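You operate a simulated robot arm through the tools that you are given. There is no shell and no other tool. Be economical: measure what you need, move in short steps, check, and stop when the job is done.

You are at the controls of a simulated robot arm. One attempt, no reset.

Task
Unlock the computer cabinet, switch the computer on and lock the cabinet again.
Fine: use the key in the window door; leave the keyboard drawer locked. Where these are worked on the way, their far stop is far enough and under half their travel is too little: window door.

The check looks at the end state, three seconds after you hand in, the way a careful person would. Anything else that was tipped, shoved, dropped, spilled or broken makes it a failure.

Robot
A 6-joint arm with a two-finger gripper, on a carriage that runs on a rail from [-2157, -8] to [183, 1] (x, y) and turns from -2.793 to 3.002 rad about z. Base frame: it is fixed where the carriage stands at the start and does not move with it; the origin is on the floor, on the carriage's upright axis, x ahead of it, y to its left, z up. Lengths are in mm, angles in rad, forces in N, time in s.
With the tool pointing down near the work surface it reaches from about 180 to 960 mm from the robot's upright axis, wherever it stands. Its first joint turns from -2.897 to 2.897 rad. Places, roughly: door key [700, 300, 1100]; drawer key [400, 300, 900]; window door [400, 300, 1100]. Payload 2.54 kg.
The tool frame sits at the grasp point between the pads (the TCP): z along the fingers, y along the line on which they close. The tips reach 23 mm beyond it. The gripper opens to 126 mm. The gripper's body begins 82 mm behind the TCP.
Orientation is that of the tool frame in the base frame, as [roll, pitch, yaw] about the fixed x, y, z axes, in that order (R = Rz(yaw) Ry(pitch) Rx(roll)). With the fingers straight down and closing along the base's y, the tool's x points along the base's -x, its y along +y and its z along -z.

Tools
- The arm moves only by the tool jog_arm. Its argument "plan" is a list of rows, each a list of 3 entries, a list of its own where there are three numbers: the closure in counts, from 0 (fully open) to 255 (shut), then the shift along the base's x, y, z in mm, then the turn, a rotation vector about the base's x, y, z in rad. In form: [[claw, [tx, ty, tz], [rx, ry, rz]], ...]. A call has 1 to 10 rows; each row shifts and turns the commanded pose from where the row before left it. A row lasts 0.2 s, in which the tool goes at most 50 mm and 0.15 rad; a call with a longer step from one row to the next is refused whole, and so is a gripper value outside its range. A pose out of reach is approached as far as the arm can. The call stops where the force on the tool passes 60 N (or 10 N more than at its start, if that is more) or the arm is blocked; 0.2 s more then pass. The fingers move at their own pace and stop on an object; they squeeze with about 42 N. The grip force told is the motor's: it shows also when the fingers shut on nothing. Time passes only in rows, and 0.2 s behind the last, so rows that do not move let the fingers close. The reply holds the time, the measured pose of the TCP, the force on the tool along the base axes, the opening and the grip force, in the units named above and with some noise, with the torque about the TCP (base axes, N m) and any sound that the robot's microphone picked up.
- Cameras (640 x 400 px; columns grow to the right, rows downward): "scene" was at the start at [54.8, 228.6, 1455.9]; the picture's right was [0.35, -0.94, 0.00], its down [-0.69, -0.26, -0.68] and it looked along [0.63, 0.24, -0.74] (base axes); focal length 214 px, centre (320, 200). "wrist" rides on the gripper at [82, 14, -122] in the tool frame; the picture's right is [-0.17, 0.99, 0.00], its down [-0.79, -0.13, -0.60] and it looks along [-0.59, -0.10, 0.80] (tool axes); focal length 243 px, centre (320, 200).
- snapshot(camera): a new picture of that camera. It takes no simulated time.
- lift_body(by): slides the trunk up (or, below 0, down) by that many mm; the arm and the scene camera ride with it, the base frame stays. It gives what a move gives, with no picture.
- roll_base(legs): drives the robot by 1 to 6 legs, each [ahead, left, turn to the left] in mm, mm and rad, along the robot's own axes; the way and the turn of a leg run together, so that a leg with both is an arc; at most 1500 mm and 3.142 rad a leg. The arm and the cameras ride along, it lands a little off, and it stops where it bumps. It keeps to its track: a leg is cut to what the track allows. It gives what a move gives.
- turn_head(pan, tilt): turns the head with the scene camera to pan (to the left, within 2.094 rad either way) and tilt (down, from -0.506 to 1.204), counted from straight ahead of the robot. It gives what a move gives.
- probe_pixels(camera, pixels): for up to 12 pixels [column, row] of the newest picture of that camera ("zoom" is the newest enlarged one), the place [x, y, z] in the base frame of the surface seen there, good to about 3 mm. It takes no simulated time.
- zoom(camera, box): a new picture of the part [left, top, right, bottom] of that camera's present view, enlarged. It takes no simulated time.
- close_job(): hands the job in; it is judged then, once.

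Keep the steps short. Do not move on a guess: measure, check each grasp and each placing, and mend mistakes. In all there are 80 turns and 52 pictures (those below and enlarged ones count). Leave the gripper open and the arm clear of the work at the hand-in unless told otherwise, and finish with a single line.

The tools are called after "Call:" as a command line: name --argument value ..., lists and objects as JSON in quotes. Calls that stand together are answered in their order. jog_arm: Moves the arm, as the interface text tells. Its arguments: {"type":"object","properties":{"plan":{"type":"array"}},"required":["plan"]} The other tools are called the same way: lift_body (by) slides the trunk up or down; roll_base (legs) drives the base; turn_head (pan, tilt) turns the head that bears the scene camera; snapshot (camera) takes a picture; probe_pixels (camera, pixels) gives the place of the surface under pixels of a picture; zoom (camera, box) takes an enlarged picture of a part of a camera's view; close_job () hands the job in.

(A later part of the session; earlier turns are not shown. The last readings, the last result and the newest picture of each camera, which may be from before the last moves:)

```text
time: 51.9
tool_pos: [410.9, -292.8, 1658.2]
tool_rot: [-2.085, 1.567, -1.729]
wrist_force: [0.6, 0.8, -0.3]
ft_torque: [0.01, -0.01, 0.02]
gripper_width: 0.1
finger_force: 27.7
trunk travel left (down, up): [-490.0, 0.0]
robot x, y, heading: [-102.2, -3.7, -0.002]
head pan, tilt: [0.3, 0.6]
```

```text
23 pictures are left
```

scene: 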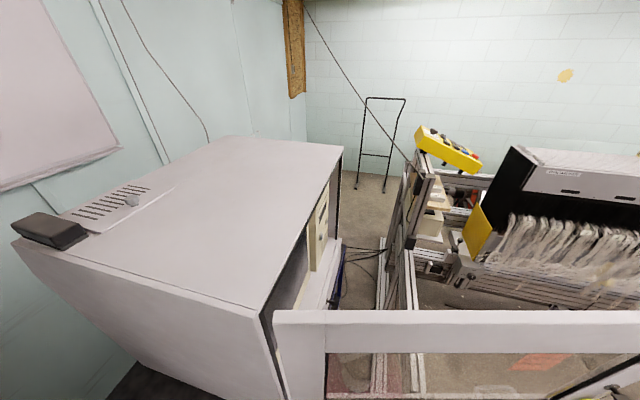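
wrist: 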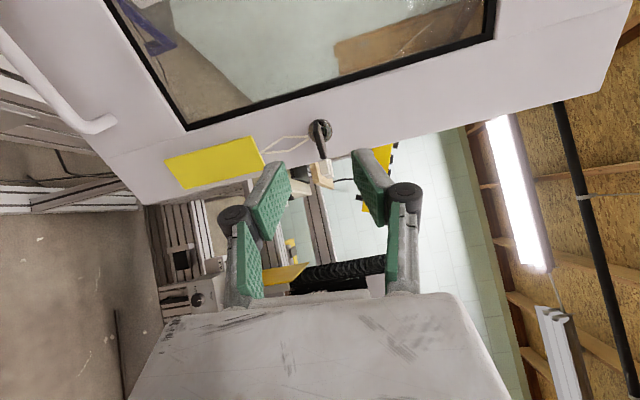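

The arm stopped mid-way (blocked, nothing touched by the forces), safely high. The scene view is clear. I'll pitch down first in small steps before moving toward the cabinet.

Call:
jog_arm --plan '[[255, [0, 0, 0], [-0.045, 0.122, 0]], [255, [0, 0, 0], [-0.045, 0.122, 0]], [255, [0, 0, 0], [-0.045, 0.122, 0]], [255, [0, 0, 0], [-0.045, 0.122, 0]], [255, [0, 0, 0], [-0.045, 0.122, 0]], [255, [0, 0, 0], [-0.045, 0.122, 0]]]'

Call:
jog_arm --plan '[[255, [0, 30, -10], [0, 0, 0.03]], [255, [0, 40, -10], [0, 0, 0.03]], [255, [0, 40, -10], [0, 0, 0.03]], [255, [0, 40, 0], [0, 0, 0.03]], [255, [0, 40, 0], [0, 0, 0.03]]]'

```text
time: 53.3
tool_pos: [410.3, -290.8, 1659.5]
tool_rot: [-3.138, 0.789, -2.783]
wrist_force: [0.3, 1.2, 0.4]
ft_torque: [0.0, -0.05, -0.01]
gripper_width: 0.2
finger_force: 28.4
trunk travel left (down, up): [-490.0, 0.0]
robot x, y, heading: [-101.8, -0.4, 0.001]
head pan, tilt: [0.3, 0.6]
```

```text
time: 54.5
tool_pos: [412.2, -101.5, 1628.9]
tool_rot: [-3.138, 0.79, -2.633]
wrist_force: [-0.4, -0.3, -0.2]
ft_torque: [-0.01, 0.02, -0.04]
gripper_width: 0.0
finger_force: 28.1
trunk travel left (down, up): [-490.0, 0.0]
robot x, y, heading: [-105.6, -1.4, 0.0]
head pan, tilt: [0.3, 0.6]
```

Works now. I go over the door to in front of the opening, then down to z≈1300 and look.

Call:
jog_arm --plan '[[255, [4, 43, -10], [0, 0, 0]], [255, [4, 43, -10], [0, 0, 0]], [255, [4, 43, -10], [0, 0, 0]], [255, [4, 43, -10], [0, 0, 0]], [255, [4, 43, -10], [0, 0, 0]], [255, [4, 43, -10], [0, 0, 0]], [255, [4, 30, -10], [0, 0, 0]]]'

Call:
jog_arm --plan '[[255, [9, 9, -43], [0, 0, 0]], [255, [9, 9, -43], [0, 0, 0]], [255, [9, 9, -43], [0, 0, 0]], [255, [9, 9, -43], [0, 0, 0]], [255, [9, 9, -43], [0, 0, 0]], [255, [9, 9, -43], [0, 0, 0]]]'

Call:
snapshot --camera "wrist"

Call:
snapshot --camera "scene"

```text
time: 56.1
tool_pos: [440.1, 186.1, 1558.9]
tool_rot: [-3.136, 0.789, -2.632]
wrist_force: [-0.4, -0.3, 0.1]
ft_torque: [0.0, 0.02, 0.01]
gripper_width: 0.1
finger_force: 28.5
trunk travel left (down, up): [-490.0, 0.0]
robot x, y, heading: [-102.1, -0.3, -0.005]
head pan, tilt: [0.3, 0.6]
```

```text
time: 57.5
tool_pos: [491.9, 238.8, 1301.3]
tool_rot: [-3.14, 0.788, -2.633]
wrist_force: [-0.1, -0.9, -0.6]
ft_torque: [-0.03, 0.03, 0.01]
gripper_width: 0.0
finger_force: 28.4
trunk travel left (down, up): [-490.0, 0.0]
robot x, y, heading: [-103.2, 0.9, -0.007]
head pan, tilt: [0.3, 0.6]
```

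```text
22 pictures are left
```

wrist: 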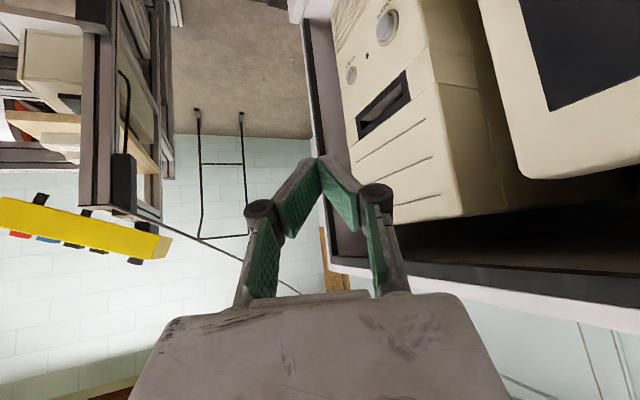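

```text
21 pictures are left
```

scene: 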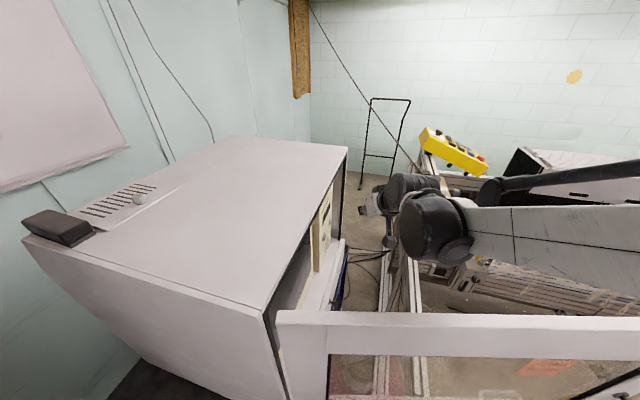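

Clear over the door. POWER (large button) is at (387,27), RESET at (351,75) in the upside-down wrist view. I'll enlarge and probe them.

Call:
zoom --camera "wrist" --box '[310, 0, 450, 110]'

Call:
probe_pixels --camera "wrist" --pixels '[[387, 27], [383, 27], [392, 27], [387, 18], [387, 36], [378, 20], [410, 30], [400, 60], [351, 75], [367, 55]]'

```text
3.64 times, centred on (380, 55) of wrist
```

zoom: 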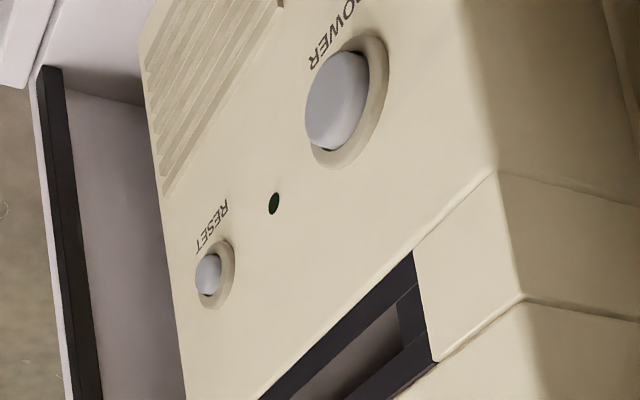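

```text
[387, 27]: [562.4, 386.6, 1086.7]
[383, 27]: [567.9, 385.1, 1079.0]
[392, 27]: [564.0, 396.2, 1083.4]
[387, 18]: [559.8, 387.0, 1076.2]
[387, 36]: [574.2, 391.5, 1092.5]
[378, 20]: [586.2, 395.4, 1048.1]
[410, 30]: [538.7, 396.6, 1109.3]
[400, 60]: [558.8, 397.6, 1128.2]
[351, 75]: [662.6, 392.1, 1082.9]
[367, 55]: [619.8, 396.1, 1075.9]
```

POWER centre ≈ (565, 386, 1082), LED dark. I move the closed fingertips to ~25 mm in front of it.

Call:
jog_arm --plan '[[255, [11.5, 15, -42], [0, 0, 0]], [255, [11.5, 20, -42], [0, 0, 0]], [255, [11.5, 22, -42], [0, 0, 0]], [255, [11.5, 22, -42], [0, 0, 0]], [255, [11, 22, -43], [0, 0, 0]], [255, [0, 0, 0], [0, 0, 0]]]'

Call:
zoom --camera "wrist" --box '[220, 60, 420, 225]'

```text
time: 58.9
tool_pos: [546.6, 341.4, 1093.4]
tool_rot: [-3.136, 0.789, -2.632]
wrist_force: [0.0, -0.2, -0.6]
ft_torque: [0.01, 0.0, -0.02]
gripper_width: 0.0
finger_force: 28.1
trunk travel left (down, up): [-490.0, 0.0]
robot x, y, heading: [-103.0, 1.8, -0.002]
head pan, tilt: [0.3, 0.6]
```

```text
2.42 times, centred on (320, 142) of wrist
```

zoom: 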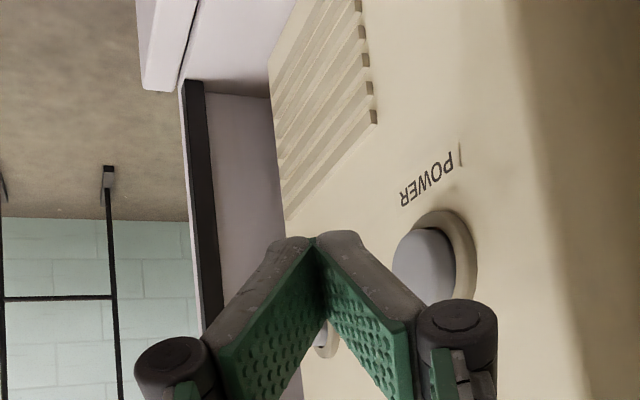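

Fingertip is in front of the button, offset as planned. I press in along +y in small steps.

Call:
jog_arm --plan '[[255, [1, 10, -3], [0, 0, 0]], [255, [1, 8, 0], [0, 0, 0]], [255, [0, 5, 0], [0, 0, 0]], [255, [0, 3, 0], [0, 0, 0]]]'

Call:
zoom --camera "wrist" --box '[220, 60, 420, 225]'

```text
time: 59.9
tool_pos: [551.0, 367.1, 1088.3]
tool_rot: [-3.138, 0.789, -2.633]
wrist_force: [-0.3, -0.7, 0.2]
ft_torque: [0.0, -0.01, -0.02]
gripper_width: 0.2
finger_force: 28.6
trunk travel left (down, up): [-490.0, 0.0]
robot x, y, heading: [-104.4, -0.3, -0.003]
head pan, tilt: [0.3, 0.6]
```

```text
2.42 times, centred on (320, 142) of wrist
```

zoom: 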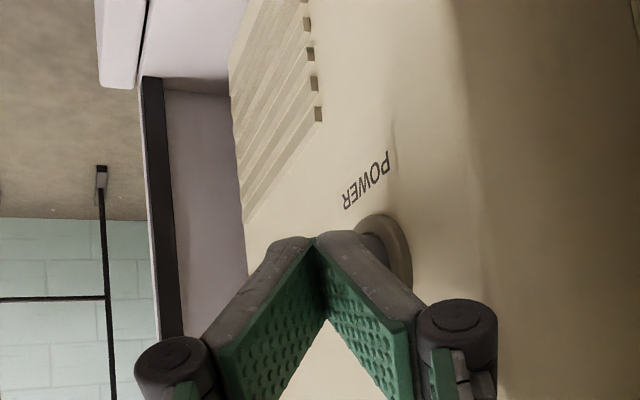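

Call:
jog_arm --plan '[[255, [0, 3, 0], [0, 0, 0]], [255, [0, 3, 0], [0, 0, 0]], [255, [0, 2, 0], [0, 0, 0]]]'

```text
time: 60.7
tool_pos: [549.8, 373.8, 1089.0]
tool_rot: [-3.139, 0.79, -2.634]
wrist_force: [-1.6, -11.9, 2.1]
ft_torque: [-0.07, -0.05, -0.14]
gripper_width: 0.1
finger_force: 28.4
trunk travel left (down, up): [-490.0, 0.0]
robot x, y, heading: [-105.1, 0.3, -0.005]
head pan, tilt: [0.3, 0.6]
heard: click
```

A click was heard at 12 N. I back off and check the LED.

Call:
jog_arm --plan '[[255, [0, -20, 0], [0, 0, 0]], [255, [-5, -30, 20], [0, 0, 0]], [255, [-11, -22, 42], [0, 0, 0]], [255, [-11, -22, 42], [0, 0, 0]], [255, [-11, -22, 42], [0, 0, 0]], [255, [-11, -20, 42], [0, 0, 0]]]'

Call:
snapshot --camera "wrist"

```text
time: 62.1
tool_pos: [503.7, 242.4, 1276.7]
tool_rot: [-3.14, 0.789, -2.631]
wrist_force: [-0.3, 0.1, 0.8]
ft_torque: [-0.01, 0.02, -0.02]
gripper_width: 0.0
finger_force: 27.9
trunk travel left (down, up): [-490.0, 0.0]
robot x, y, heading: [-104.1, -0.9, -0.006]
head pan, tilt: [0.3, 0.6]
```

```text
17 pictures are left
```

wrist: 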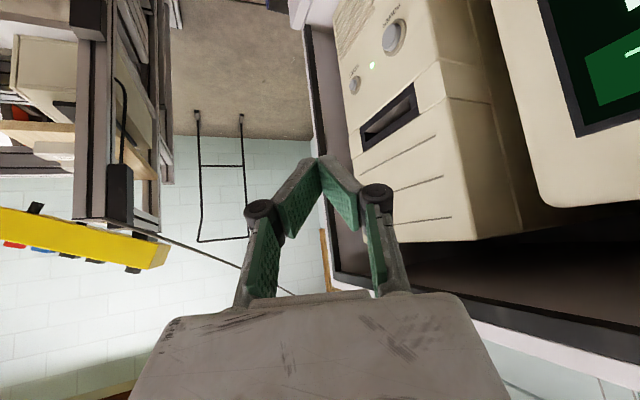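

The LED glows green and the screen is on. Now I retrace out over the door, then drive back to get to the door's outer side.

Call:
jog_arm --plan '[[255, [-9, -8, 40], [0, 0, 0]], [255, [-9, -8, 40], [0, 0, 0]], [255, [-9, -8, 40], [0, 0, 0]], [255, [-9, -8, 40], [0, 0, 0]], [255, [-9, -8, 40], [0, 0, 0]], [255, [-9, -8, 40], [0, 0, 0]], [255, [-9, -8, 42], [0, 0, 0]]]'

Call:
jog_arm --plan '[[255, [-4, -43, 10], [0, 0, 0]], [255, [-4, -43, 10], [0, 0, 0]], [255, [-4, -43, 10], [0, 0, 0]], [255, [-4, -43, 10], [0, 0, 0]], [255, [-4, -43, 10], [0, 0, 0]], [255, [-4, -43, 10], [0, 0, 0]], [255, [-4, -30, 10], [0, 0, 0]]]'

Call:
roll_base --legs '[[-290, 0, 0]]'

Call:
snapshot --camera "scene"

```text
time: 63.7
tool_pos: [437.6, 185.9, 1557.8]
tool_rot: [-3.138, 0.789, -2.634]
wrist_force: [-0.7, 0.1, -0.1]
ft_torque: [-0.03, -0.01, 0.0]
gripper_width: 0.2
finger_force: 28.7
trunk travel left (down, up): [-490.0, 0.0]
robot x, y, heading: [-99.2, 0.2, -0.002]
head pan, tilt: [0.3, 0.6]
```

```text
time: 65.3
tool_pos: [410.5, -102.6, 1627.7]
tool_rot: [-3.141, 0.789, -2.632]
wrist_force: [-0.2, -0.5, 0.7]
ft_torque: [0.0, 0.01, 0.03]
gripper_width: 0.0
finger_force: 28.5
trunk travel left (down, up): [-490.0, 0.0]
robot x, y, heading: [-103.8, -2.8, 0.002]
head pan, tilt: [0.3, 0.6]
```

```text
time: 67.3
tool_pos: [120.9, -106.9, 1628.4]
tool_rot: [-3.139, 0.791, -2.639]
wrist_force: [-0.6, 0.3, 0.5]
ft_torque: [0.0, -0.05, -0.02]
gripper_width: 0.0
finger_force: 28.0
trunk travel left (down, up): [-490.0, 0.0]
robot x, y, heading: [-392.9, -3.2, -0.011]
head pan, tilt: [0.3, 0.6]
```

```text
16 pictures are left
```

scene: 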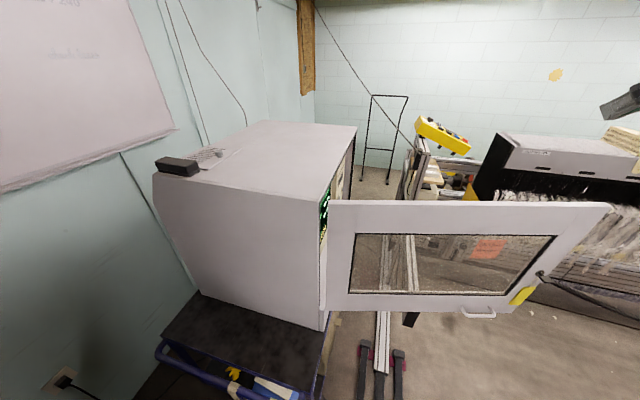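

I probe the door for its exact angle.

Call:
probe_pixels --camera "scene" --pixels '[[335, 220], [400, 220], [480, 220], [560, 220], [540, 274], [600, 212]]'

```text
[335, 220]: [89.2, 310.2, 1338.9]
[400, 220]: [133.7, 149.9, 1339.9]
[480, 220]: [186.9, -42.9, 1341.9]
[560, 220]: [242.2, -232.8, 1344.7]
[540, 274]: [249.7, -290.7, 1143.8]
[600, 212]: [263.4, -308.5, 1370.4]
```

Door at ~1.29 rad. I'll descend on its outer side with the fingertips at z≈1340 (frame above the glass).

Call:
jog_arm --plan '[[255, [0, 5, -39], [0, 0, 0]], [255, [0, 5, -39], [0, 0, 0]], [255, [0, 5, -39], [0, 0, 0]], [255, [0, 5, -39], [0, 0, 0]], [255, [0, 5, -39], [0, 0, 0]], [255, [0, 5, -39], [0, 0, 0]], [255, [0, 0, -38], [0, 0, 0]]]'

Call:
jog_arm --plan '[[255, [20, 7, 0], [0, 0, 0]], [255, [20, 6, 0], [0, 0, 0]], [255, [30, 9, 0], [0, 0, 0.05]], [255, [25, 7, 0], [0, 0, 0.065]]]'

Call:
snapshot --camera "scene"

```text
time: 68.9
tool_pos: [120.0, -75.8, 1356.6]
tool_rot: [-3.139, 0.789, -2.64]
wrist_force: [0.2, -0.1, 0.0]
ft_torque: [0.0, 0.03, 0.03]
gripper_width: 0.0
finger_force: 28.0
trunk travel left (down, up): [-490.0, 0.0]
robot x, y, heading: [-393.0, -0.3, -0.011]
head pan, tilt: [0.3, 0.6]
```

```text
time: 69.9
tool_pos: [216.0, -47.6, 1356.3]
tool_rot: [-3.141, 0.788, -2.522]
wrist_force: [0.5, -0.1, 0.6]
ft_torque: [0.03, 0.03, 0.01]
gripper_width: 0.2
finger_force: 28.0
trunk travel left (down, up): [-490.0, 0.0]
robot x, y, heading: [-393.1, -1.8, -0.016]
head pan, tilt: [0.3, 0.6]
```

```text
15 pictures are left
```

scene: 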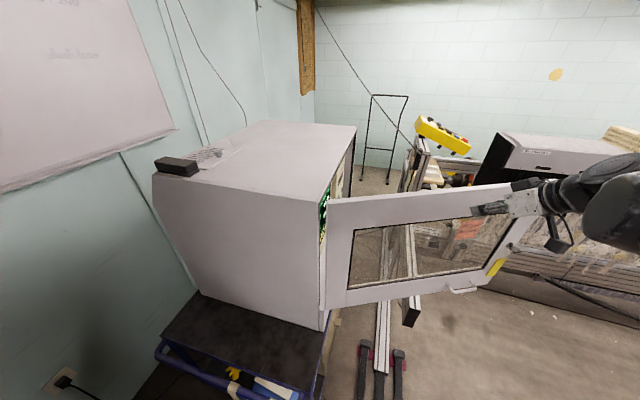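

The door swings closed ahead of the fingertips with little force. Continuing the push along the arc.

Call:
jog_arm --plan '[[255, [42, 18, 0], [0, 0, 0.115]], [255, [40, 22.4, 0], [0, 0, 0.115]], [255, [37.5, 27, 0], [0, 0, 0.115]], [255, [34, 31, 0], [0, 0, 0.115]]]'

Call:
jog_arm --plan '[[255, [30.2, 34.7, 0], [0, 0, 0.115]], [255, [26.2, 37.9, 0], [0, 0, 0.115]], [255, [21.5, 40.7, 0], [0, 0, 0.115]]]'

Call:
snapshot --camera "scene"

```text
time: 70.9
tool_pos: [368.3, 52.1, 1358.7]
tool_rot: [-3.139, 0.788, -2.061]
wrist_force: [0.0, -0.3, 0.3]
ft_torque: [0.07, 0.05, 0.0]
gripper_width: 0.2
finger_force: 29.1
trunk travel left (down, up): [-490.0, 0.0]
robot x, y, heading: [-389.6, -0.6, -0.009]
head pan, tilt: [0.3, 0.6]
```

```text
time: 71.7
tool_pos: [446.2, 168.4, 1357.1]
tool_rot: [-3.14, 0.788, -1.716]
wrist_force: [0.4, 0.6, -0.1]
ft_torque: [0.0, 0.04, -0.03]
gripper_width: 0.0
finger_force: 28.3
trunk travel left (down, up): [-490.0, 0.0]
robot x, y, heading: [-396.3, -1.7, -0.007]
head pan, tilt: [0.3, 0.6]
```

```text
14 pictures are left
```

scene: 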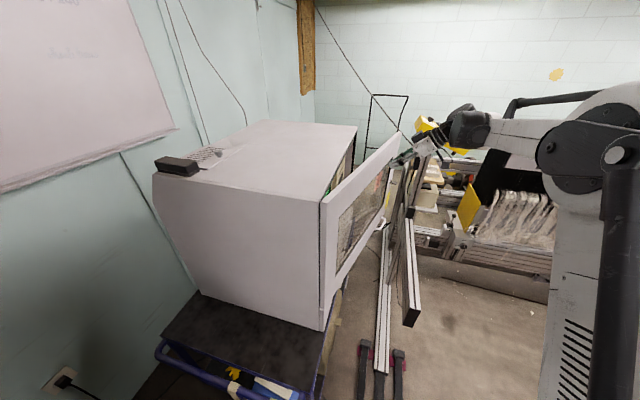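

Call:
jog_arm --plan '[[255, [16.8, 42, 0], [0, 0, 0.05]], [255, [11.8, 44, 0], [0, 0, 0]], [255, [5, 30, 0], [0, 0, 0]], [255, [2, 15, 0], [0, 0, 0]], [255, [0, 8, 0], [0, 0, 0]], [255, [0, 5, 0], [0, 0, 0]]]'

Call:
snapshot --camera "scene"

```text
time: 73.1
tool_pos: [482.3, 308.1, 1356.4]
tool_rot: [-3.138, 0.79, -1.667]
wrist_force: [-3.4, -4.9, 0.5]
ft_torque: [-0.08, 0.0, 0.06]
gripper_width: 0.0
finger_force: 28.2
trunk travel left (down, up): [-490.0, 0.0]
robot x, y, heading: [-393.8, 2.4, -0.012]
head pan, tilt: [0.3, 0.6]
```

```text
13 pictures are left
```

scene: 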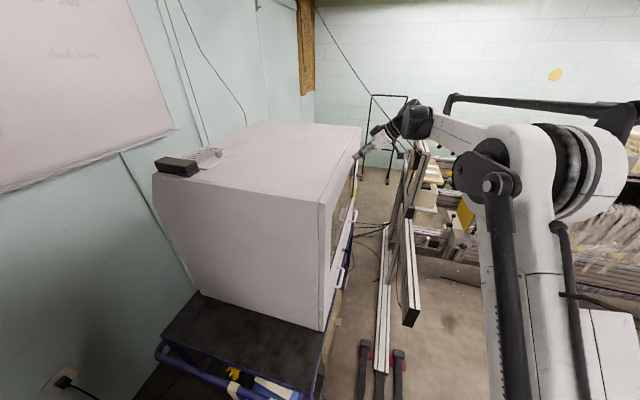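

The door looks shut; I nudge 4 mm more to confirm the stop, then back off.

Call:
jog_arm --plan '[[255, [0, 3, 0], [0, 0, 0]], [255, [0, 2, 0], [0, 0, 0]]]'

Call:
jog_arm --plan '[[255, [0, -30, 0], [0, 0, 0]], [255, [0, -45, 0], [0, 0, 0]], [255, [0, -45, 0], [0, 0, 0]], [255, [0, -45, 0], [0, 0, 0]], [165, [0, -45, 0], [0, 0, 0]], [165, [0, -35, 0], [0, 0, 0]]]'

Call:
probe_pixels --camera "scene" --pixels '[[327, 220], [345, 190], [347, 235], [351, 170]]'

```text
time: 73.7
tool_pos: [482.4, 308.0, 1356.5]
tool_rot: [-3.137, 0.788, -1.669]
wrist_force: [-10.2, -30.3, -8.3]
ft_torque: [-0.42, 0.03, 0.38]
gripper_width: 0.0
finger_force: 28.4
trunk travel left (down, up): [-490.0, 0.0]
robot x, y, heading: [-389.7, -2.3, -0.01]
head pan, tilt: [0.3, 0.6]
```

```text
time: 75.1
tool_pos: [482.6, 66.9, 1355.6]
tool_rot: [-3.138, 0.791, -1.666]
wrist_force: [-0.1, 0.0, -0.6]
ft_torque: [-0.01, -0.01, 0.01]
gripper_width: 44.6
finger_force: 0.0
trunk travel left (down, up): [-490.0, 0.0]
robot x, y, heading: [-394.3, -0.6, -0.011]
head pan, tilt: [0.3, 0.6]
```

```text
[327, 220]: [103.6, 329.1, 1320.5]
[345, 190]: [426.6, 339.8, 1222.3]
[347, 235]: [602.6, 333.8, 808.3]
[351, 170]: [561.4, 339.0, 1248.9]
```

Closed flush (30 N back from the stop). Now lower the trunk, level the tool toward +y and roll it so the fingers close vertically on the horizontal bow.

Call:
lift_body --by -215

Call:
jog_arm --plan '[[165, [-20, 0, 0], [0.13, -0.0124, 0]], [165, [-20, 0, 0], [0.13, -0.0124, 0]], [165, [-20, 0, 0], [0.13, -0.0124, 0]], [165, [-20, 0, 0], [0.13, -0.0124, 0]], [165, [-20, 0, 0], [0.13, -0.0124, 0]], [165, [-10, 0, 0], [0.13, -0.0124, 0]], [165, [0, 0, 0], [0, 0, 0.095]]]'

Call:
jog_arm --plan '[[165, [0, 0, 0], [0, 0.1428, 0]], [165, [0, 0, 0], [0, 0.1428, 0]], [165, [0, 0, 0], [0, 0.1428, 0]], [165, [0, 0, 0], [0, 0.1428, 0]], [165, [0, 0, 0], [0, 0.1428, 0]], [165, [0, 0, 0], [0, 0.1428, 0]], [165, [0, 0, 0], [0, 0.1428, 0]], [165, [0, 0, 0], [0, 0.1428, 0]], [165, [0, 0, 0], [0, 0.1428, 0]], [165, [0, 0, 0], [0, 0.1428, 0]]]'

```text
time: 77.4
tool_pos: [481.4, 69.3, 1142.0]
tool_rot: [-3.137, 0.787, -1.667]
wrist_force: [0.0, -0.5, 0.0]
ft_torque: [-0.01, -0.02, 0.04]
gripper_width: 44.4
finger_force: 0.0
trunk travel left (down, up): [-275.0, 215.0]
robot x, y, heading: [-395.4, -2.8, -0.01]
head pan, tilt: [0.3, 0.6]
```

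```text
time: 79.0
tool_pos: [372.8, 69.1, 1141.7]
tool_rot: [0.381, 1.567, 1.949]
wrist_force: [-0.6, -0.2, -0.3]
ft_torque: [-0.02, 0.0, 0.0]
gripper_width: 44.7
finger_force: 0.1
trunk travel left (down, up): [-275.0, 215.0]
robot x, y, heading: [-391.0, -2.8, -0.007]
head pan, tilt: [0.3, 0.6]
```

```text
time: 81.2
tool_pos: [371.6, 69.0, 1141.7]
tool_rot: [1.574, 0.14, 3.141]
wrist_force: [0.2, -0.1, 0.4]
ft_torque: [0.02, 0.05, -0.05]
gripper_width: 44.7
finger_force: 0.0
trunk travel left (down, up): [-275.0, 215.0]
robot x, y, heading: [-391.6, -2.2, -0.008]
head pan, tilt: [0.3, 0.6]
```

Call:
jog_arm --plan '[[165, [0, 0, 0], [0, 0.13, 0]], [165, [0, 0, 0], [0, 0.12, 0]]]'

Call:
roll_base --legs '[[360, 0, 0]]'

Call:
snapshot --camera "wrist"

```text
time: 81.8
tool_pos: [371.5, 68.3, 1141.1]
tool_rot: [1.578, -0.11, 3.139]
wrist_force: [0.8, 0.7, 1.0]
ft_torque: [0.01, 0.0, 0.0]
gripper_width: 44.6
finger_force: 0.1
trunk travel left (down, up): [-275.0, 215.0]
robot x, y, heading: [-391.1, -6.3, -0.007]
head pan, tilt: [0.3, 0.6]
```

```text
time: 84.1
tool_pos: [722.4, 71.4, 1140.4]
tool_rot: [1.576, -0.109, 3.138]
wrist_force: [0.0, -0.7, 1.0]
ft_torque: [0.0, 0.0, -0.03]
gripper_width: 44.7
finger_force: 0.0
trunk travel left (down, up): [-275.0, 215.0]
robot x, y, heading: [-38.6, 0.7, -0.01]
head pan, tilt: [0.3, 0.6]
```

```text
12 pictures are left
```

wrist: 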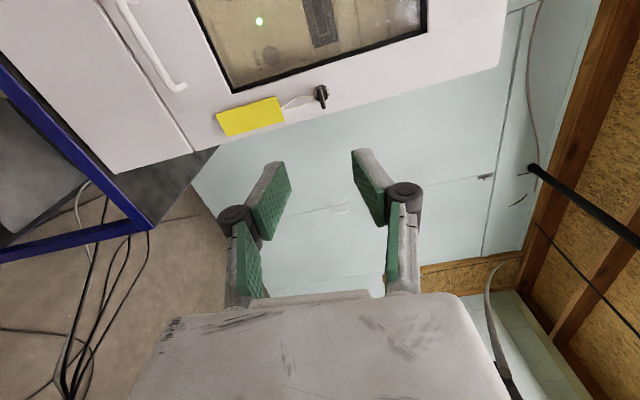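

The LED glows through the glass. I probe the key and compare door and drawer faces.

Call:
probe_pixels --camera "wrist" --pixels '[[320, 94], [321, 97], [322, 101], [323, 105], [360, 85], [230, 105], [170, 120], [480, 50]]'

Call:
zoom --camera "wrist" --box '[280, 70, 360, 120]'

```text
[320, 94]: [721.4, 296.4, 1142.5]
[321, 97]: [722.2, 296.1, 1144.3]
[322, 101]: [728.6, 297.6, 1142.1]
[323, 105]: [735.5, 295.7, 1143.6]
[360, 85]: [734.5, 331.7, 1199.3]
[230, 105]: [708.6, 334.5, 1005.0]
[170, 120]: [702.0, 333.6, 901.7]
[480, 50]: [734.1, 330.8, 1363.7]
```

```text
8.00 times, centred on (320, 95) of wrist
```

zoom: 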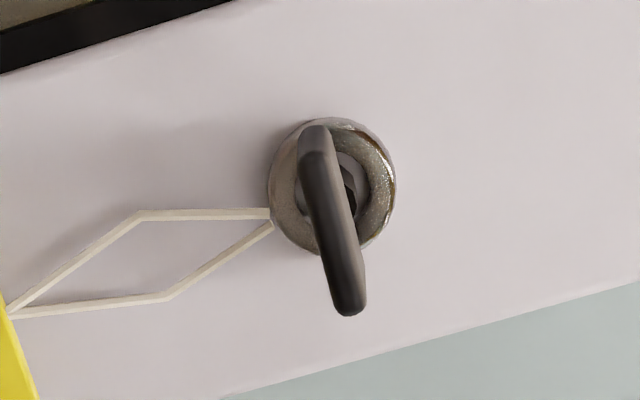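

The door is flush (332) and the bow is level. I rotate back 0.09 to match, approach and grip.

Call:
jog_arm --plan '[[165, [2, 45, 1], [0, -0.09, 0]], [165, [2, 45, 1], [0, 0, 0]], [165, [0, 45, 0], [0, 0, 0]], [165, [0, 45, 0], [0, 0, 0]], [165, [0, 32, 0], [0, 0, 0]], [165, [0, 18, 0], [0, 0, 0]], [255, [0, 0, 0], [0, 0, 0]], [255, [0, 0, 0], [0, 0, 0]], [255, [0, 0, 0], [0, 0, 0]], [255, [0, 0, 0], [0, 0, 0]]]'

```text
time: 86.3
tool_pos: [725.7, 301.0, 1140.3]
tool_rot: [1.576, -0.02, -3.141]
wrist_force: [-7.1, 0.3, -16.4]
ft_torque: [-0.32, 0.04, -0.05]
gripper_width: 9.8
finger_force: 37.3
trunk travel left (down, up): [-275.0, 215.0]
robot x, y, heading: [-41.8, -0.5, -0.013]
head pan, tilt: [0.3, 0.6]
```

Gripped at 9.8 mm. Turning back (counter-clockwise) to lock, in stages.

Call:
jog_arm --plan '[[255, [1, 0, -1], [0, -0.12, 0]], [255, [0, 0, 0], [0, -0.12, 0]], [255, [0, 0, 0], [0, -0.12, 0]], [255, [0, 0, 0], [0, -0.12, 0]], [255, [0, 0, 0], [0, -0.12, 0]], [255, [0, 0, 0], [0, -0.12, 0]]]'

Call:
jog_arm --plan '[[255, [0, 0, 0], [0, -0.12, 0]], [255, [0, 0, 0], [0, -0.12, 0]], [255, [0, 0, 0], [0, -0.12, 0]], [255, [0, 0, 0], [0, -0.12, 0]], [255, [0, 0, 0], [0, -0.12, 0]], [255, [0, 0, 0], [0, -0.12, 0]]]'

```text
time: 87.7
tool_pos: [729.2, 300.4, 1142.9]
tool_rot: [1.576, 0.705, 3.139]
wrist_force: [-16.0, -6.2, -29.6]
ft_torque: [-0.67, -0.03, 0.42]
gripper_width: 10.1
finger_force: 37.5
trunk travel left (down, up): [-275.0, 215.0]
robot x, y, heading: [-38.0, -0.8, -0.012]
head pan, tilt: [0.3, 0.6]
```

```text
time: 89.1
tool_pos: [728.2, 300.3, 1141.2]
tool_rot: [1.571, 1.424, 3.137]
wrist_force: [-10.1, -3.3, -23.8]
ft_torque: [0.05, 0.03, 0.06]
gripper_width: 9.9
finger_force: 36.5
trunk travel left (down, up): [-275.0, 215.0]
robot x, y, heading: [-40.8, 0.0, -0.004]
head pan, tilt: [0.3, 0.6]
```

Call:
jog_arm --plan '[[255, [0, 0, -1], [0, -0.08, 0]], [255, [0, 0, 0], [0, -0.07, 0]], [255, [0, 0, 0], [0, -0.06, 0]]]'

```text
time: 89.9
tool_pos: [727.2, 300.2, 1142.0]
tool_rot: [-1.523, 1.508, 0.044]
wrist_force: [1.1, 0.4, -0.4]
ft_torque: [0.06, 0.04, 0.01]
gripper_width: 10.0
finger_force: 36.5
trunk travel left (down, up): [-275.0, 215.0]
robot x, y, heading: [-41.7, -0.7, -0.011]
head pan, tilt: [0.3, 0.6]
```

Call:
jog_arm --plan '[[255, [0, 0, 0], [0, -0.05, 0]], [255, [0, 0, 0], [0, -0.05, 0]]]'

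```text
time: 90.5
tool_pos: [728.5, 300.9, 1141.3]
tool_rot: [-1.547, 1.408, 0.018]
wrist_force: [10.4, 0.4, 13.9]
ft_torque: [0.13, 0.99, -0.19]
gripper_width: 10.3
finger_force: 37.5
trunk travel left (down, up): [-275.0, 215.0]
robot x, y, heading: [-35.6, -0.4, -0.006]
head pan, tilt: [0.3, 0.6]
```

End stop (+1.0 N m). I ease back a little and test by pulling gently.

Call:
jog_arm --plan '[[255, [0, 0, 0], [0, 0.08, 0]], [255, [0, -2, 0], [0, 0, 0]], [255, [0, -2, 0], [0, 0, 0]]]'

```text
time: 91.3
tool_pos: [728.8, 296.0, 1141.2]
tool_rot: [-1.54, 1.489, 0.026]
wrist_force: [15.3, 0.4, 23.0]
ft_torque: [-0.09, 0.01, -0.41]
gripper_width: 9.8
finger_force: 37.8
trunk travel left (down, up): [-275.0, 215.0]
robot x, y, heading: [-43.4, 0.6, -0.008]
head pan, tilt: [0.3, 0.6]
```

It gave 5 mm without force – door or key? I check the faces before anything else.

Call:
snapshot --camera "wrist"

Call:
probe_pixels --camera "wrist" --pixels '[[320, 240]]'

```text
10 pictures are left
```

wrist: 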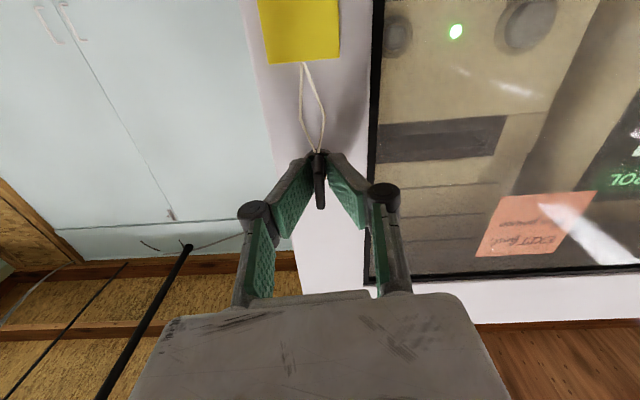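

```text
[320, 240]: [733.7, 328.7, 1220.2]
```

Call:
probe_pixels --camera "wrist" --pixels '[[345, 70], [290, 120], [330, 270], [350, 120], [318, 155], [320, 180], [319, 200], [360, 300]]'

Call:
zoom --camera "wrist" --box '[270, 110, 370, 220]'

```text
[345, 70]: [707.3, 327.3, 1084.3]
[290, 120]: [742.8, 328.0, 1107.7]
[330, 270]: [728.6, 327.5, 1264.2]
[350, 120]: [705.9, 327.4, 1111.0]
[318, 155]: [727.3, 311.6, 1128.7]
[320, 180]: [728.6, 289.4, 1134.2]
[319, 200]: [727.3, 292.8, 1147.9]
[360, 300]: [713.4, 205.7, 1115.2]
```

```text
3.64 times, centred on (320, 165) of wrist
```

zoom: 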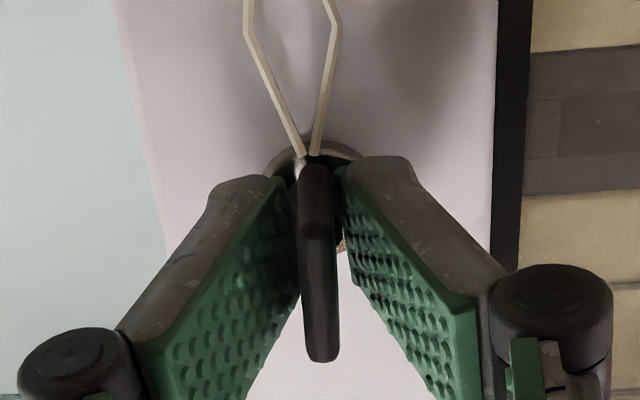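

The door face is at 327.5, i.e. ~4 mm out. It may be bolt play; I pull 5 mm more to see if force builds.

Call:
jog_arm --plan '[[255, [0, -2, 0], [0, 0, 0]], [255, [0, -2, 0], [0, 0, 0]], [255, [0, -2, 0], [0, 0, 0]]]'

```text
time: 92.1
tool_pos: [728.2, 289.8, 1141.3]
tool_rot: [-1.541, 1.488, 0.024]
wrist_force: [19.4, -0.4, 23.8]
ft_torque: [0.02, -0.06, -0.49]
gripper_width: 9.7
finger_force: 37.2
trunk travel left (down, up): [-275.0, 215.0]
robot x, y, heading: [-44.0, 3.2, -0.005]
head pan, tilt: [0.3, 0.6]
```

No force: the door isn't held; it was probably a touch ajar when I turned. I push it back to see whether the bolt now blocks it.

Call:
jog_arm --plan '[[255, [0, 4, 0], [0, 0, 0]], [255, [0, 4, 0], [0, 0, 0]], [255, [0, 4, 0], [0, 0, 0]], [255, [0, 2, 0], [0, 0, 0]]]'

Call:
probe_pixels --camera "wrist" --pixels '[[345, 70]]'

```text
time: 93.1
tool_pos: [727.5, 301.1, 1141.2]
tool_rot: [-1.542, 1.488, 0.021]
wrist_force: [8.9, -21.4, 14.1]
ft_torque: [0.48, -0.01, -0.13]
gripper_width: 9.8
finger_force: 36.7
trunk travel left (down, up): [-275.0, 215.0]
robot x, y, heading: [-42.7, 3.8, -0.015]
head pan, tilt: [0.3, 0.6]
```

```text
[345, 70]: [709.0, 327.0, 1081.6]
```

It goes back to 301 with 21 N against the stop. I turn the key to its stop again with the door held pressed shut, then test by pulling.

Call:
jog_arm --plan '[[255, [0, 0, 0], [0, -0.06, 0]], [255, [0, 0, 0], [0, -0.06, 0]], [255, [0, 0, 0], [0, -0.04, 0]]]'

Call:
jog_arm --plan '[[255, [0, -3, 0], [0, 0.04, 0]], [255, [0, -3, 0], [0, 0, 0]], [255, [0, -2, 0], [0, 0, 0]]]'

```text
time: 93.9
tool_pos: [728.2, 303.2, 1140.5]
tool_rot: [-1.556, 1.329, 0.008]
wrist_force: [0.9, -34.7, -1.2]
ft_torque: [-0.13, 1.2, 0.0]
gripper_width: 12.0
finger_force: 38.9
trunk travel left (down, up): [-275.0, 215.0]
robot x, y, heading: [-42.0, 1.3, -0.014]
head pan, tilt: [0.3, 0.6]
```

```text
time: 94.7
tool_pos: [728.4, 299.0, 1141.0]
tool_rot: [-1.558, 1.37, 0.009]
wrist_force: [14.0, 1.7, 10.6]
ft_torque: [0.06, 0.79, -0.28]
gripper_width: 10.1
finger_force: 37.6
trunk travel left (down, up): [-275.0, 215.0]
robot x, y, heading: [-42.3, -1.7, -0.013]
head pan, tilt: [0.3, 0.6]
```

Call:
jog_arm --plan '[[255, [0, -2, 0], [0, 0, 0]], [255, [0, -2, 0], [0, 0, 0]]]'

Call:
snapshot --camera "wrist"

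Call:
probe_pixels --camera "wrist" --pixels '[[345, 70], [330, 270], [290, 120], [350, 120]]'

```text
time: 95.3
tool_pos: [726.7, 294.6, 1141.0]
tool_rot: [-1.561, 1.371, 0.006]
wrist_force: [11.2, -0.5, 6.4]
ft_torque: [0.48, 0.73, -0.21]
gripper_width: 10.1
finger_force: 37.1
trunk travel left (down, up): [-275.0, 215.0]
robot x, y, heading: [-41.1, -1.4, -0.01]
head pan, tilt: [0.3, 0.6]
```

```text
8 pictures are left
```

wrist: 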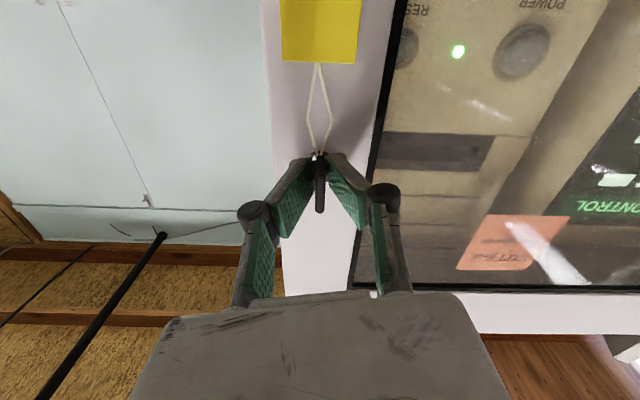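

```text
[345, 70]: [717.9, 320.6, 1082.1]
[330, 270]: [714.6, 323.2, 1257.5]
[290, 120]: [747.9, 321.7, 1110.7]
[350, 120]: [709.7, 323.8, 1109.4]
```

The door still moves (face 321–323), so the lock didn't catch. I'll turn the key back to unlocked, press the door firmly shut, and turn to lock while pressing.

Call:
jog_arm --plan '[[255, [0, 3, 0], [0, 0.14, 0]], [255, [0, 3, 0], [0, 0.14, 0]], [255, [0, 0, 0], [0, 0.14, 0]], [255, [0, 0, 0], [0, 0.14, 0]], [255, [0, 0, 0], [0, 0.14, 0]], [255, [0, 0, 0], [0, 0.14, 0]], [255, [0, 0, 0], [0, 0.14, 0]], [255, [0, 0, 0], [0, 0.14, 0]], [255, [0, 0, 0], [0, 0.14, 0]], [255, [0, 0, 0], [0, 0.14, 0]]]'

Call:
jog_arm --plan '[[255, [0, 0, 0], [0, 0.14, 0]], [255, [0, 0, 0], [0, 0.14, 0]], [255, [0, 0, 0], [0, 0.14, 0]], [255, [0, 0, 0], [0, 0.06, 0]]]'

```text
time: 97.5
tool_pos: [728.4, 297.3, 1140.9]
tool_rot: [1.574, 0.37, 3.14]
wrist_force: [11.3, 2.6, 9.4]
ft_torque: [0.51, 0.01, -1.0]
gripper_width: 10.0
finger_force: 37.1
trunk travel left (down, up): [-275.0, 215.0]
robot x, y, heading: [-43.0, -5.4, -0.011]
head pan, tilt: [0.3, 0.6]
```

```text
time: 98.5
tool_pos: [726.6, 299.8, 1141.3]
tool_rot: [1.577, -0.11, -3.141]
wrist_force: [2.6, 0.4, 1.1]
ft_torque: [0.15, -0.09, 0.59]
gripper_width: 9.8
finger_force: 37.3
trunk travel left (down, up): [-275.0, 215.0]
robot x, y, heading: [-44.5, 2.5, -0.011]
head pan, tilt: [0.3, 0.6]
```

Now press the door shut via the key until ~30 N.

Call:
jog_arm --plan '[[255, [0, 2, 0], [0, 0, 0]], [255, [0, 2, 0], [0, 0, 0]], [255, [0, 1.5, 0], [0, 0, 0]]]'

```text
time: 99.3
tool_pos: [727.2, 303.5, 1141.7]
tool_rot: [1.575, -0.107, 3.141]
wrist_force: [-3.1, -4.6, 0.5]
ft_torque: [0.15, -0.02, 1.0]
gripper_width: 10.0
finger_force: 36.7
trunk travel left (down, up): [-275.0, 215.0]
robot x, y, heading: [-42.5, 3.5, -0.008]
head pan, tilt: [0.3, 0.6]
```

It goes deeper (303.5 at 5 N) than before, so the door had been slightly ajar. Pressing further.

Call:
jog_arm --plan '[[255, [0, 2, 0], [0, 0, 0]], [255, [0, 2, 0], [0, 0, 0]]]'

```text
time: 99.9
tool_pos: [726.3, 304.5, 1142.7]
tool_rot: [1.577, -0.105, 3.137]
wrist_force: [-16.3, -31.5, -18.8]
ft_torque: [-0.41, 0.04, 0.36]
gripper_width: 9.9
finger_force: 36.8
trunk travel left (down, up): [-275.0, 215.0]
robot x, y, heading: [-39.5, -0.8, -0.014]
head pan, tilt: [0.3, 0.6]
```

Firmly shut (31 N). Turning to lock with that pressure.

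Call:
jog_arm --plan '[[255, [0, 0, 0], [0, -0.13, 0]], [255, [0, 0, 0], [0, -0.13, 0]], [255, [0, 0, 0], [0, -0.13, 0]], [255, [0, 0, 0], [0, -0.13, 0]], [255, [0, 0, 0], [0, -0.13, 0]], [255, [0, 0, 0], [0, -0.13, 0]], [255, [0, 0, 0], [0, -0.13, 0]]]'

Call:
jog_arm --plan '[[255, [0, 0, 0], [0, -0.13, 0]], [255, [0, 0, 0], [0, -0.13, 0]], [255, [0, 0, 0], [0, -0.13, 0]], [255, [0, 0, 0], [0, -0.13, 0]], [255, [0, 0, 0], [0, -0.13, 0]], [255, [0, 0, 0], [0, -0.13, 0]]]'

```text
time: 101.5
tool_pos: [728.1, 305.9, 1141.1]
tool_rot: [1.57, 0.805, 3.138]
wrist_force: [-3.3, -24.0, -15.9]
ft_torque: [-0.22, 0.02, 0.0]
gripper_width: 9.8
finger_force: 37.4
trunk travel left (down, up): [-275.0, 215.0]
robot x, y, heading: [-38.4, -3.7, -0.012]
head pan, tilt: [0.3, 0.6]
```

```text
time: 102.9
tool_pos: [728.2, 307.0, 1142.4]
tool_rot: [-1.342, 1.554, 0.224]
wrist_force: [3.3, -20.2, -5.2]
ft_torque: [-0.11, 0.08, -0.02]
gripper_width: 10.1
finger_force: 36.6
trunk travel left (down, up): [-275.0, 215.0]
robot x, y, heading: [-39.6, 2.1, -0.006]
head pan, tilt: [0.3, 0.6]
```

Call:
jog_arm --plan '[[255, [0, 0, 0], [0, -0.06, 0]], [255, [0, 0, 0], [0, -0.04, 0]]]'

Call:
jog_arm --plan '[[255, [0, -3, 0], [0, 0.05, 0]], [255, [0, -3, 0], [0, 0, 0]], [255, [0, -2, 0], [0, 0, 0]], [255, [0, -2, 0], [0, 0, 0]]]'

```text
time: 103.5
tool_pos: [727.7, 307.7, 1141.9]
tool_rot: [-1.543, 1.457, 0.027]
wrist_force: [4.9, -16.0, 0.7]
ft_torque: [0.28, 0.08, -0.07]
gripper_width: 9.8
finger_force: 37.3
trunk travel left (down, up): [-275.0, 215.0]
robot x, y, heading: [-41.0, -0.9, -0.007]
head pan, tilt: [0.3, 0.6]
```

```text
time: 104.5
tool_pos: [727.2, 298.2, 1141.8]
tool_rot: [-1.523, 1.508, 0.04]
wrist_force: [15.4, 1.1, 21.4]
ft_torque: [-0.15, -0.01, -0.36]
gripper_width: 10.0
finger_force: 37.0
trunk travel left (down, up): [-275.0, 215.0]
robot x, y, heading: [-38.5, 1.0, -0.003]
head pan, tilt: [0.3, 0.6]
```

Call:
snapshot --camera "wrist"

Call:
probe_pixels --camera "wrist" --pixels '[[345, 60], [325, 270], [290, 130], [350, 120], [320, 180], [320, 195]]'

```text
7 pictures are left
```

wrist: 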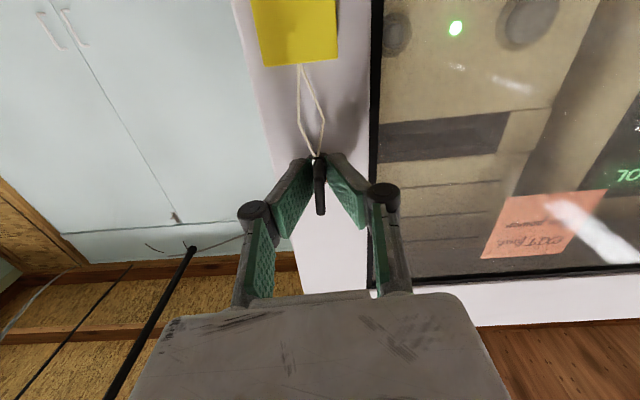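

```text
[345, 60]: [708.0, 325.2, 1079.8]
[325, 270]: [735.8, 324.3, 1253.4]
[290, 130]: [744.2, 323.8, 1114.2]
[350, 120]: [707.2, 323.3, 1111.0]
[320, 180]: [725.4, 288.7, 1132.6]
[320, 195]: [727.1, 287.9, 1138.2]
```

Door face is at 324, 8 mm out, still without force. Perhaps the locked play is larger; I pull further in small steps and watch the force.

Call:
jog_arm --plan '[[255, [0, -3, 0], [0, 0, 0]], [255, [0, -3, 0], [0, 0, 0]], [255, [0, -3, 0], [0, 0, 0]], [255, [0, -3, 0], [0, 0, 0]], [255, [0, -3, 0], [0, 0, 0]]]'

```text
time: 105.7
tool_pos: [727.8, 282.4, 1142.7]
tool_rot: [-1.541, 1.508, 0.025]
wrist_force: [15.2, 0.0, 19.8]
ft_torque: [-0.29, 0.04, -0.35]
gripper_width: 9.6
finger_force: 37.0
trunk travel left (down, up): [-275.0, 215.0]
robot x, y, heading: [-45.5, 4.2, -0.009]
head pan, tilt: [0.3, 0.6]
```

Not locked. I'll repeat carefully: key back to the unlocked stop, door pressed firmly shut, then key turned hard against the locked stop while still pressing (last time the stop torque wasn't reached).

Call:
jog_arm --plan '[[255, [0, 3, 0], [0, 0.14, 0]], [255, [0, 3, 0], [0, 0.14, 0]], [255, [0, 3, 0], [0, 0.14, 0]], [255, [0, 3, 0], [0, 0.14, 0]], [255, [0, 3, 0], [0, 0.14, 0]], [255, [0, 2, 0], [0, 0.14, 0]], [255, [0, 0, 0], [0, 0.14, 0]], [255, [0, 0, 0], [0, 0.14, 0]], [255, [0, 0, 0], [0, 0.14, 0]], [255, [0, 0, 0], [0, 0.14, 0]]]'

Call:
jog_arm --plan '[[255, [0, 0, 0], [0, 0.14, 0]], [255, [0, 0, 0], [0, 0.14, 0]], [255, [0, 0, 0], [0, 0.09, 0]]]'

Call:
jog_arm --plan '[[255, [0, 2, 0], [0, 0, 0]], [255, [0, 2, 0], [0, 0, 0]], [255, [0, 2, 0], [0, 0, 0]]]'

```text
time: 107.9
tool_pos: [728.4, 299.5, 1141.4]
tool_rot: [1.574, 0.233, 3.141]
wrist_force: [14.2, 1.0, 14.4]
ft_torque: [0.48, 0.01, -0.91]
gripper_width: 9.9
finger_force: 37.5
trunk travel left (down, up): [-275.0, 215.0]
robot x, y, heading: [-40.1, 1.5, -0.005]
head pan, tilt: [0.3, 0.6]
```

```text
time: 108.7
tool_pos: [728.2, 301.6, 1142.1]
tool_rot: [1.577, -0.138, -3.141]
wrist_force: [5.2, 1.2, 5.8]
ft_torque: [0.19, -0.09, 0.23]
gripper_width: 10.0
finger_force: 37.5
trunk travel left (down, up): [-275.0, 215.0]
robot x, y, heading: [-39.0, -1.9, -0.006]
head pan, tilt: [0.3, 0.6]
```

```text
time: 109.5
tool_pos: [726.4, 307.0, 1140.9]
tool_rot: [1.577, -0.135, -3.141]
wrist_force: [-0.4, -0.7, 5.1]
ft_torque: [0.22, 0.01, 0.98]
gripper_width: 9.9
finger_force: 37.1
trunk travel left (down, up): [-275.0, 215.0]
robot x, y, heading: [-41.5, -4.5, -0.008]
head pan, tilt: [0.3, 0.6]
```

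Call:
jog_arm --plan '[[255, [0, 2, 0], [0, 0, 0]], [255, [0, 1.5, 0], [0, 0, 0]]]'

Call:
zoom --camera "wrist" --box '[0, 0, 640, 400]'

Call:
probe_pixels --camera "zoom" --pixels '[[300, 150], [400, 130], [450, 150], [100, 220], [70, 200], [20, 220], [30, 180], [330, 185], [328, 195]]'

```text
time: 110.1
tool_pos: [727.2, 307.5, 1141.8]
tool_rot: [1.575, -0.136, 3.141]
wrist_force: [-10.9, -20.0, -2.8]
ft_torque: [0.02, 0.0, 0.79]
gripper_width: 9.9
finger_force: 36.9
trunk travel left (down, up): [-275.0, 215.0]
robot x, y, heading: [-44.4, 0.0, -0.008]
head pan, tilt: [0.3, 0.6]
```

```text
1.00 times, centred on (320, 200) of wrist (not enlarged: the box is as wide or as high as the picture)
```

zoom: 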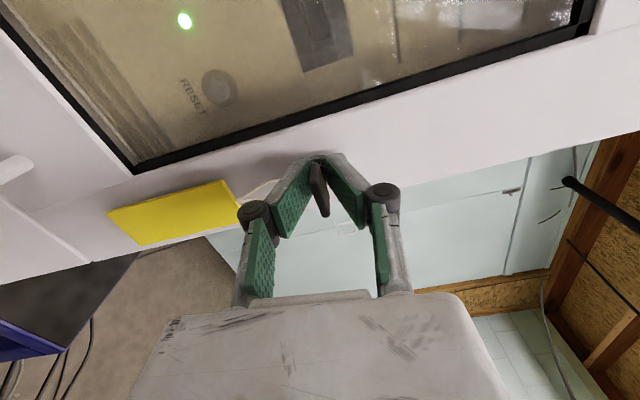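

```text
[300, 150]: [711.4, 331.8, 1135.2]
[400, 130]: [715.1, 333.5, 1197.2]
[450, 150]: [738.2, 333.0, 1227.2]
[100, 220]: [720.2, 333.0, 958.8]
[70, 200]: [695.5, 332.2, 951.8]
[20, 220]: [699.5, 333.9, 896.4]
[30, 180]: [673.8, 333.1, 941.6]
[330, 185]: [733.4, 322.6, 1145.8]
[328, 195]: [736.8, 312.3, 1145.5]
```

Fully shut (face 332–333, 20 N). Now turn to lock with pressure, up to the stop torque.

Call:
jog_arm --plan '[[255, [0, 0, 0], [0, -0.134, 0]], [255, [0, 0, 0], [0, -0.134, 0]], [255, [0, 0, 0], [0, -0.134, 0]], [255, [0, 0, 0], [0, -0.134, 0]], [255, [0, 0, 0], [0, -0.134, 0]], [255, [0, 0, 0], [0, -0.134, 0]], [255, [0, 0, 0], [0, -0.134, 0]], [255, [0, 0, 0], [0, -0.134, 0]], [255, [0, 0, 0], [0, -0.134, 0]], [255, [0, 0, 0], [0, -0.134, 0]]]'

Call:
jog_arm --plan '[[255, [0, 0, 0], [0, -0.134, 0]], [255, [0, 0, 0], [0, -0.134, 0]], [255, [0, 0, 0], [0, -0.134, 0]], [255, [0, 0, 0], [0, -0.08, 0]]]'

Call:
jog_arm --plan '[[255, [0, 0, 0], [0, -0.06, 0]], [255, [0, 0, 0], [0, -0.04, 0]], [255, [0, 0, 0], [0, 0, 0]], [255, [0, 0, 0], [0, 0, 0]]]'

```text
time: 112.3
tool_pos: [727.1, 309.1, 1141.7]
tool_rot: [1.568, 1.205, 3.135]
wrist_force: [-10.6, -20.5, -19.2]
ft_torque: [0.18, 0.02, -0.04]
gripper_width: 10.1
finger_force: 37.0
trunk travel left (down, up): [-275.0, 215.0]
robot x, y, heading: [-40.0, -0.3, -0.01]
head pan, tilt: [0.3, 0.6]
```

```text
time: 113.3
tool_pos: [728.8, 309.2, 1142.3]
tool_rot: [-1.536, 1.453, 0.03]
wrist_force: [0.2, -15.3, 0.0]
ft_torque: [0.1, 0.09, 0.0]
gripper_width: 9.9
finger_force: 37.1
trunk travel left (down, up): [-275.0, 215.0]
robot x, y, heading: [-41.1, -3.4, -0.011]
head pan, tilt: [0.3, 0.6]
```

```text
time: 114.3
tool_pos: [727.2, 309.9, 1142.8]
tool_rot: [-1.556, 1.356, 0.011]
wrist_force: [6.3, -9.4, 5.2]
ft_torque: [0.21, 0.03, -0.13]
gripper_width: 10.2
finger_force: 36.8
trunk travel left (down, up): [-275.0, 215.0]
robot x, y, heading: [-44.4, -1.5, -0.01]
head pan, tilt: [0.3, 0.6]
```

Interesting: with the door pressed shut the key turns on past the vertical with no stop torque. I keep turning in that direction and watch.

Call:
jog_arm --plan '[[255, [0, 0, 0], [0, -0.08, 0]], [255, [0, 0, 0], [0, -0.08, 0]], [255, [0, 0, 0], [0, -0.08, 0]]]'

Call:
zoom --camera "wrist" --box '[240, 100, 400, 240]'

```text
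time: 115.1
tool_pos: [726.8, 310.0, 1141.8]
tool_rot: [-1.56, 1.114, 0.005]
wrist_force: [6.8, -5.5, 13.7]
ft_torque: [-0.08, 1.54, 0.27]
gripper_width: 12.3
finger_force: 38.9
trunk travel left (down, up): [-275.0, 215.0]
robot x, y, heading: [-40.6, 3.7, -0.01]
head pan, tilt: [0.3, 0.6]
```

```text
2.86 times, centred on (320, 170) of wrist
```

zoom: 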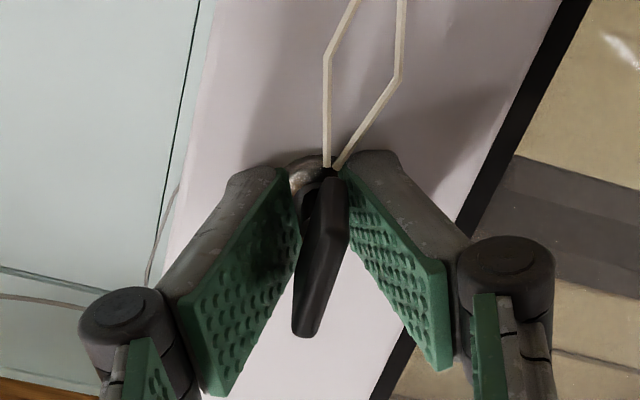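

Now a real stop (1.5 N m), further round than before. I ease off the twist and pull-test.

Call:
jog_arm --plan '[[255, [0, 0, 0], [0, 0.1, 0]], [255, [0, -3, 0], [0, 0, 0]], [255, [0, -3, 0], [0, 0, 0]], [255, [0, -3, 0], [0, 0, 0]], [255, [0, -3, 0], [0, 0, 0]]]'

```text
time: 116.3
tool_pos: [728.5, 297.0, 1142.0]
tool_rot: [-1.563, 1.216, 0.003]
wrist_force: [12.8, 0.3, 17.6]
ft_torque: [0.05, 0.65, -0.48]
gripper_width: 10.0
finger_force: 36.7
trunk travel left (down, up): [-275.0, 215.0]
robot x, y, heading: [-38.6, 1.8, -0.009]
head pan, tilt: [0.3, 0.6]
```

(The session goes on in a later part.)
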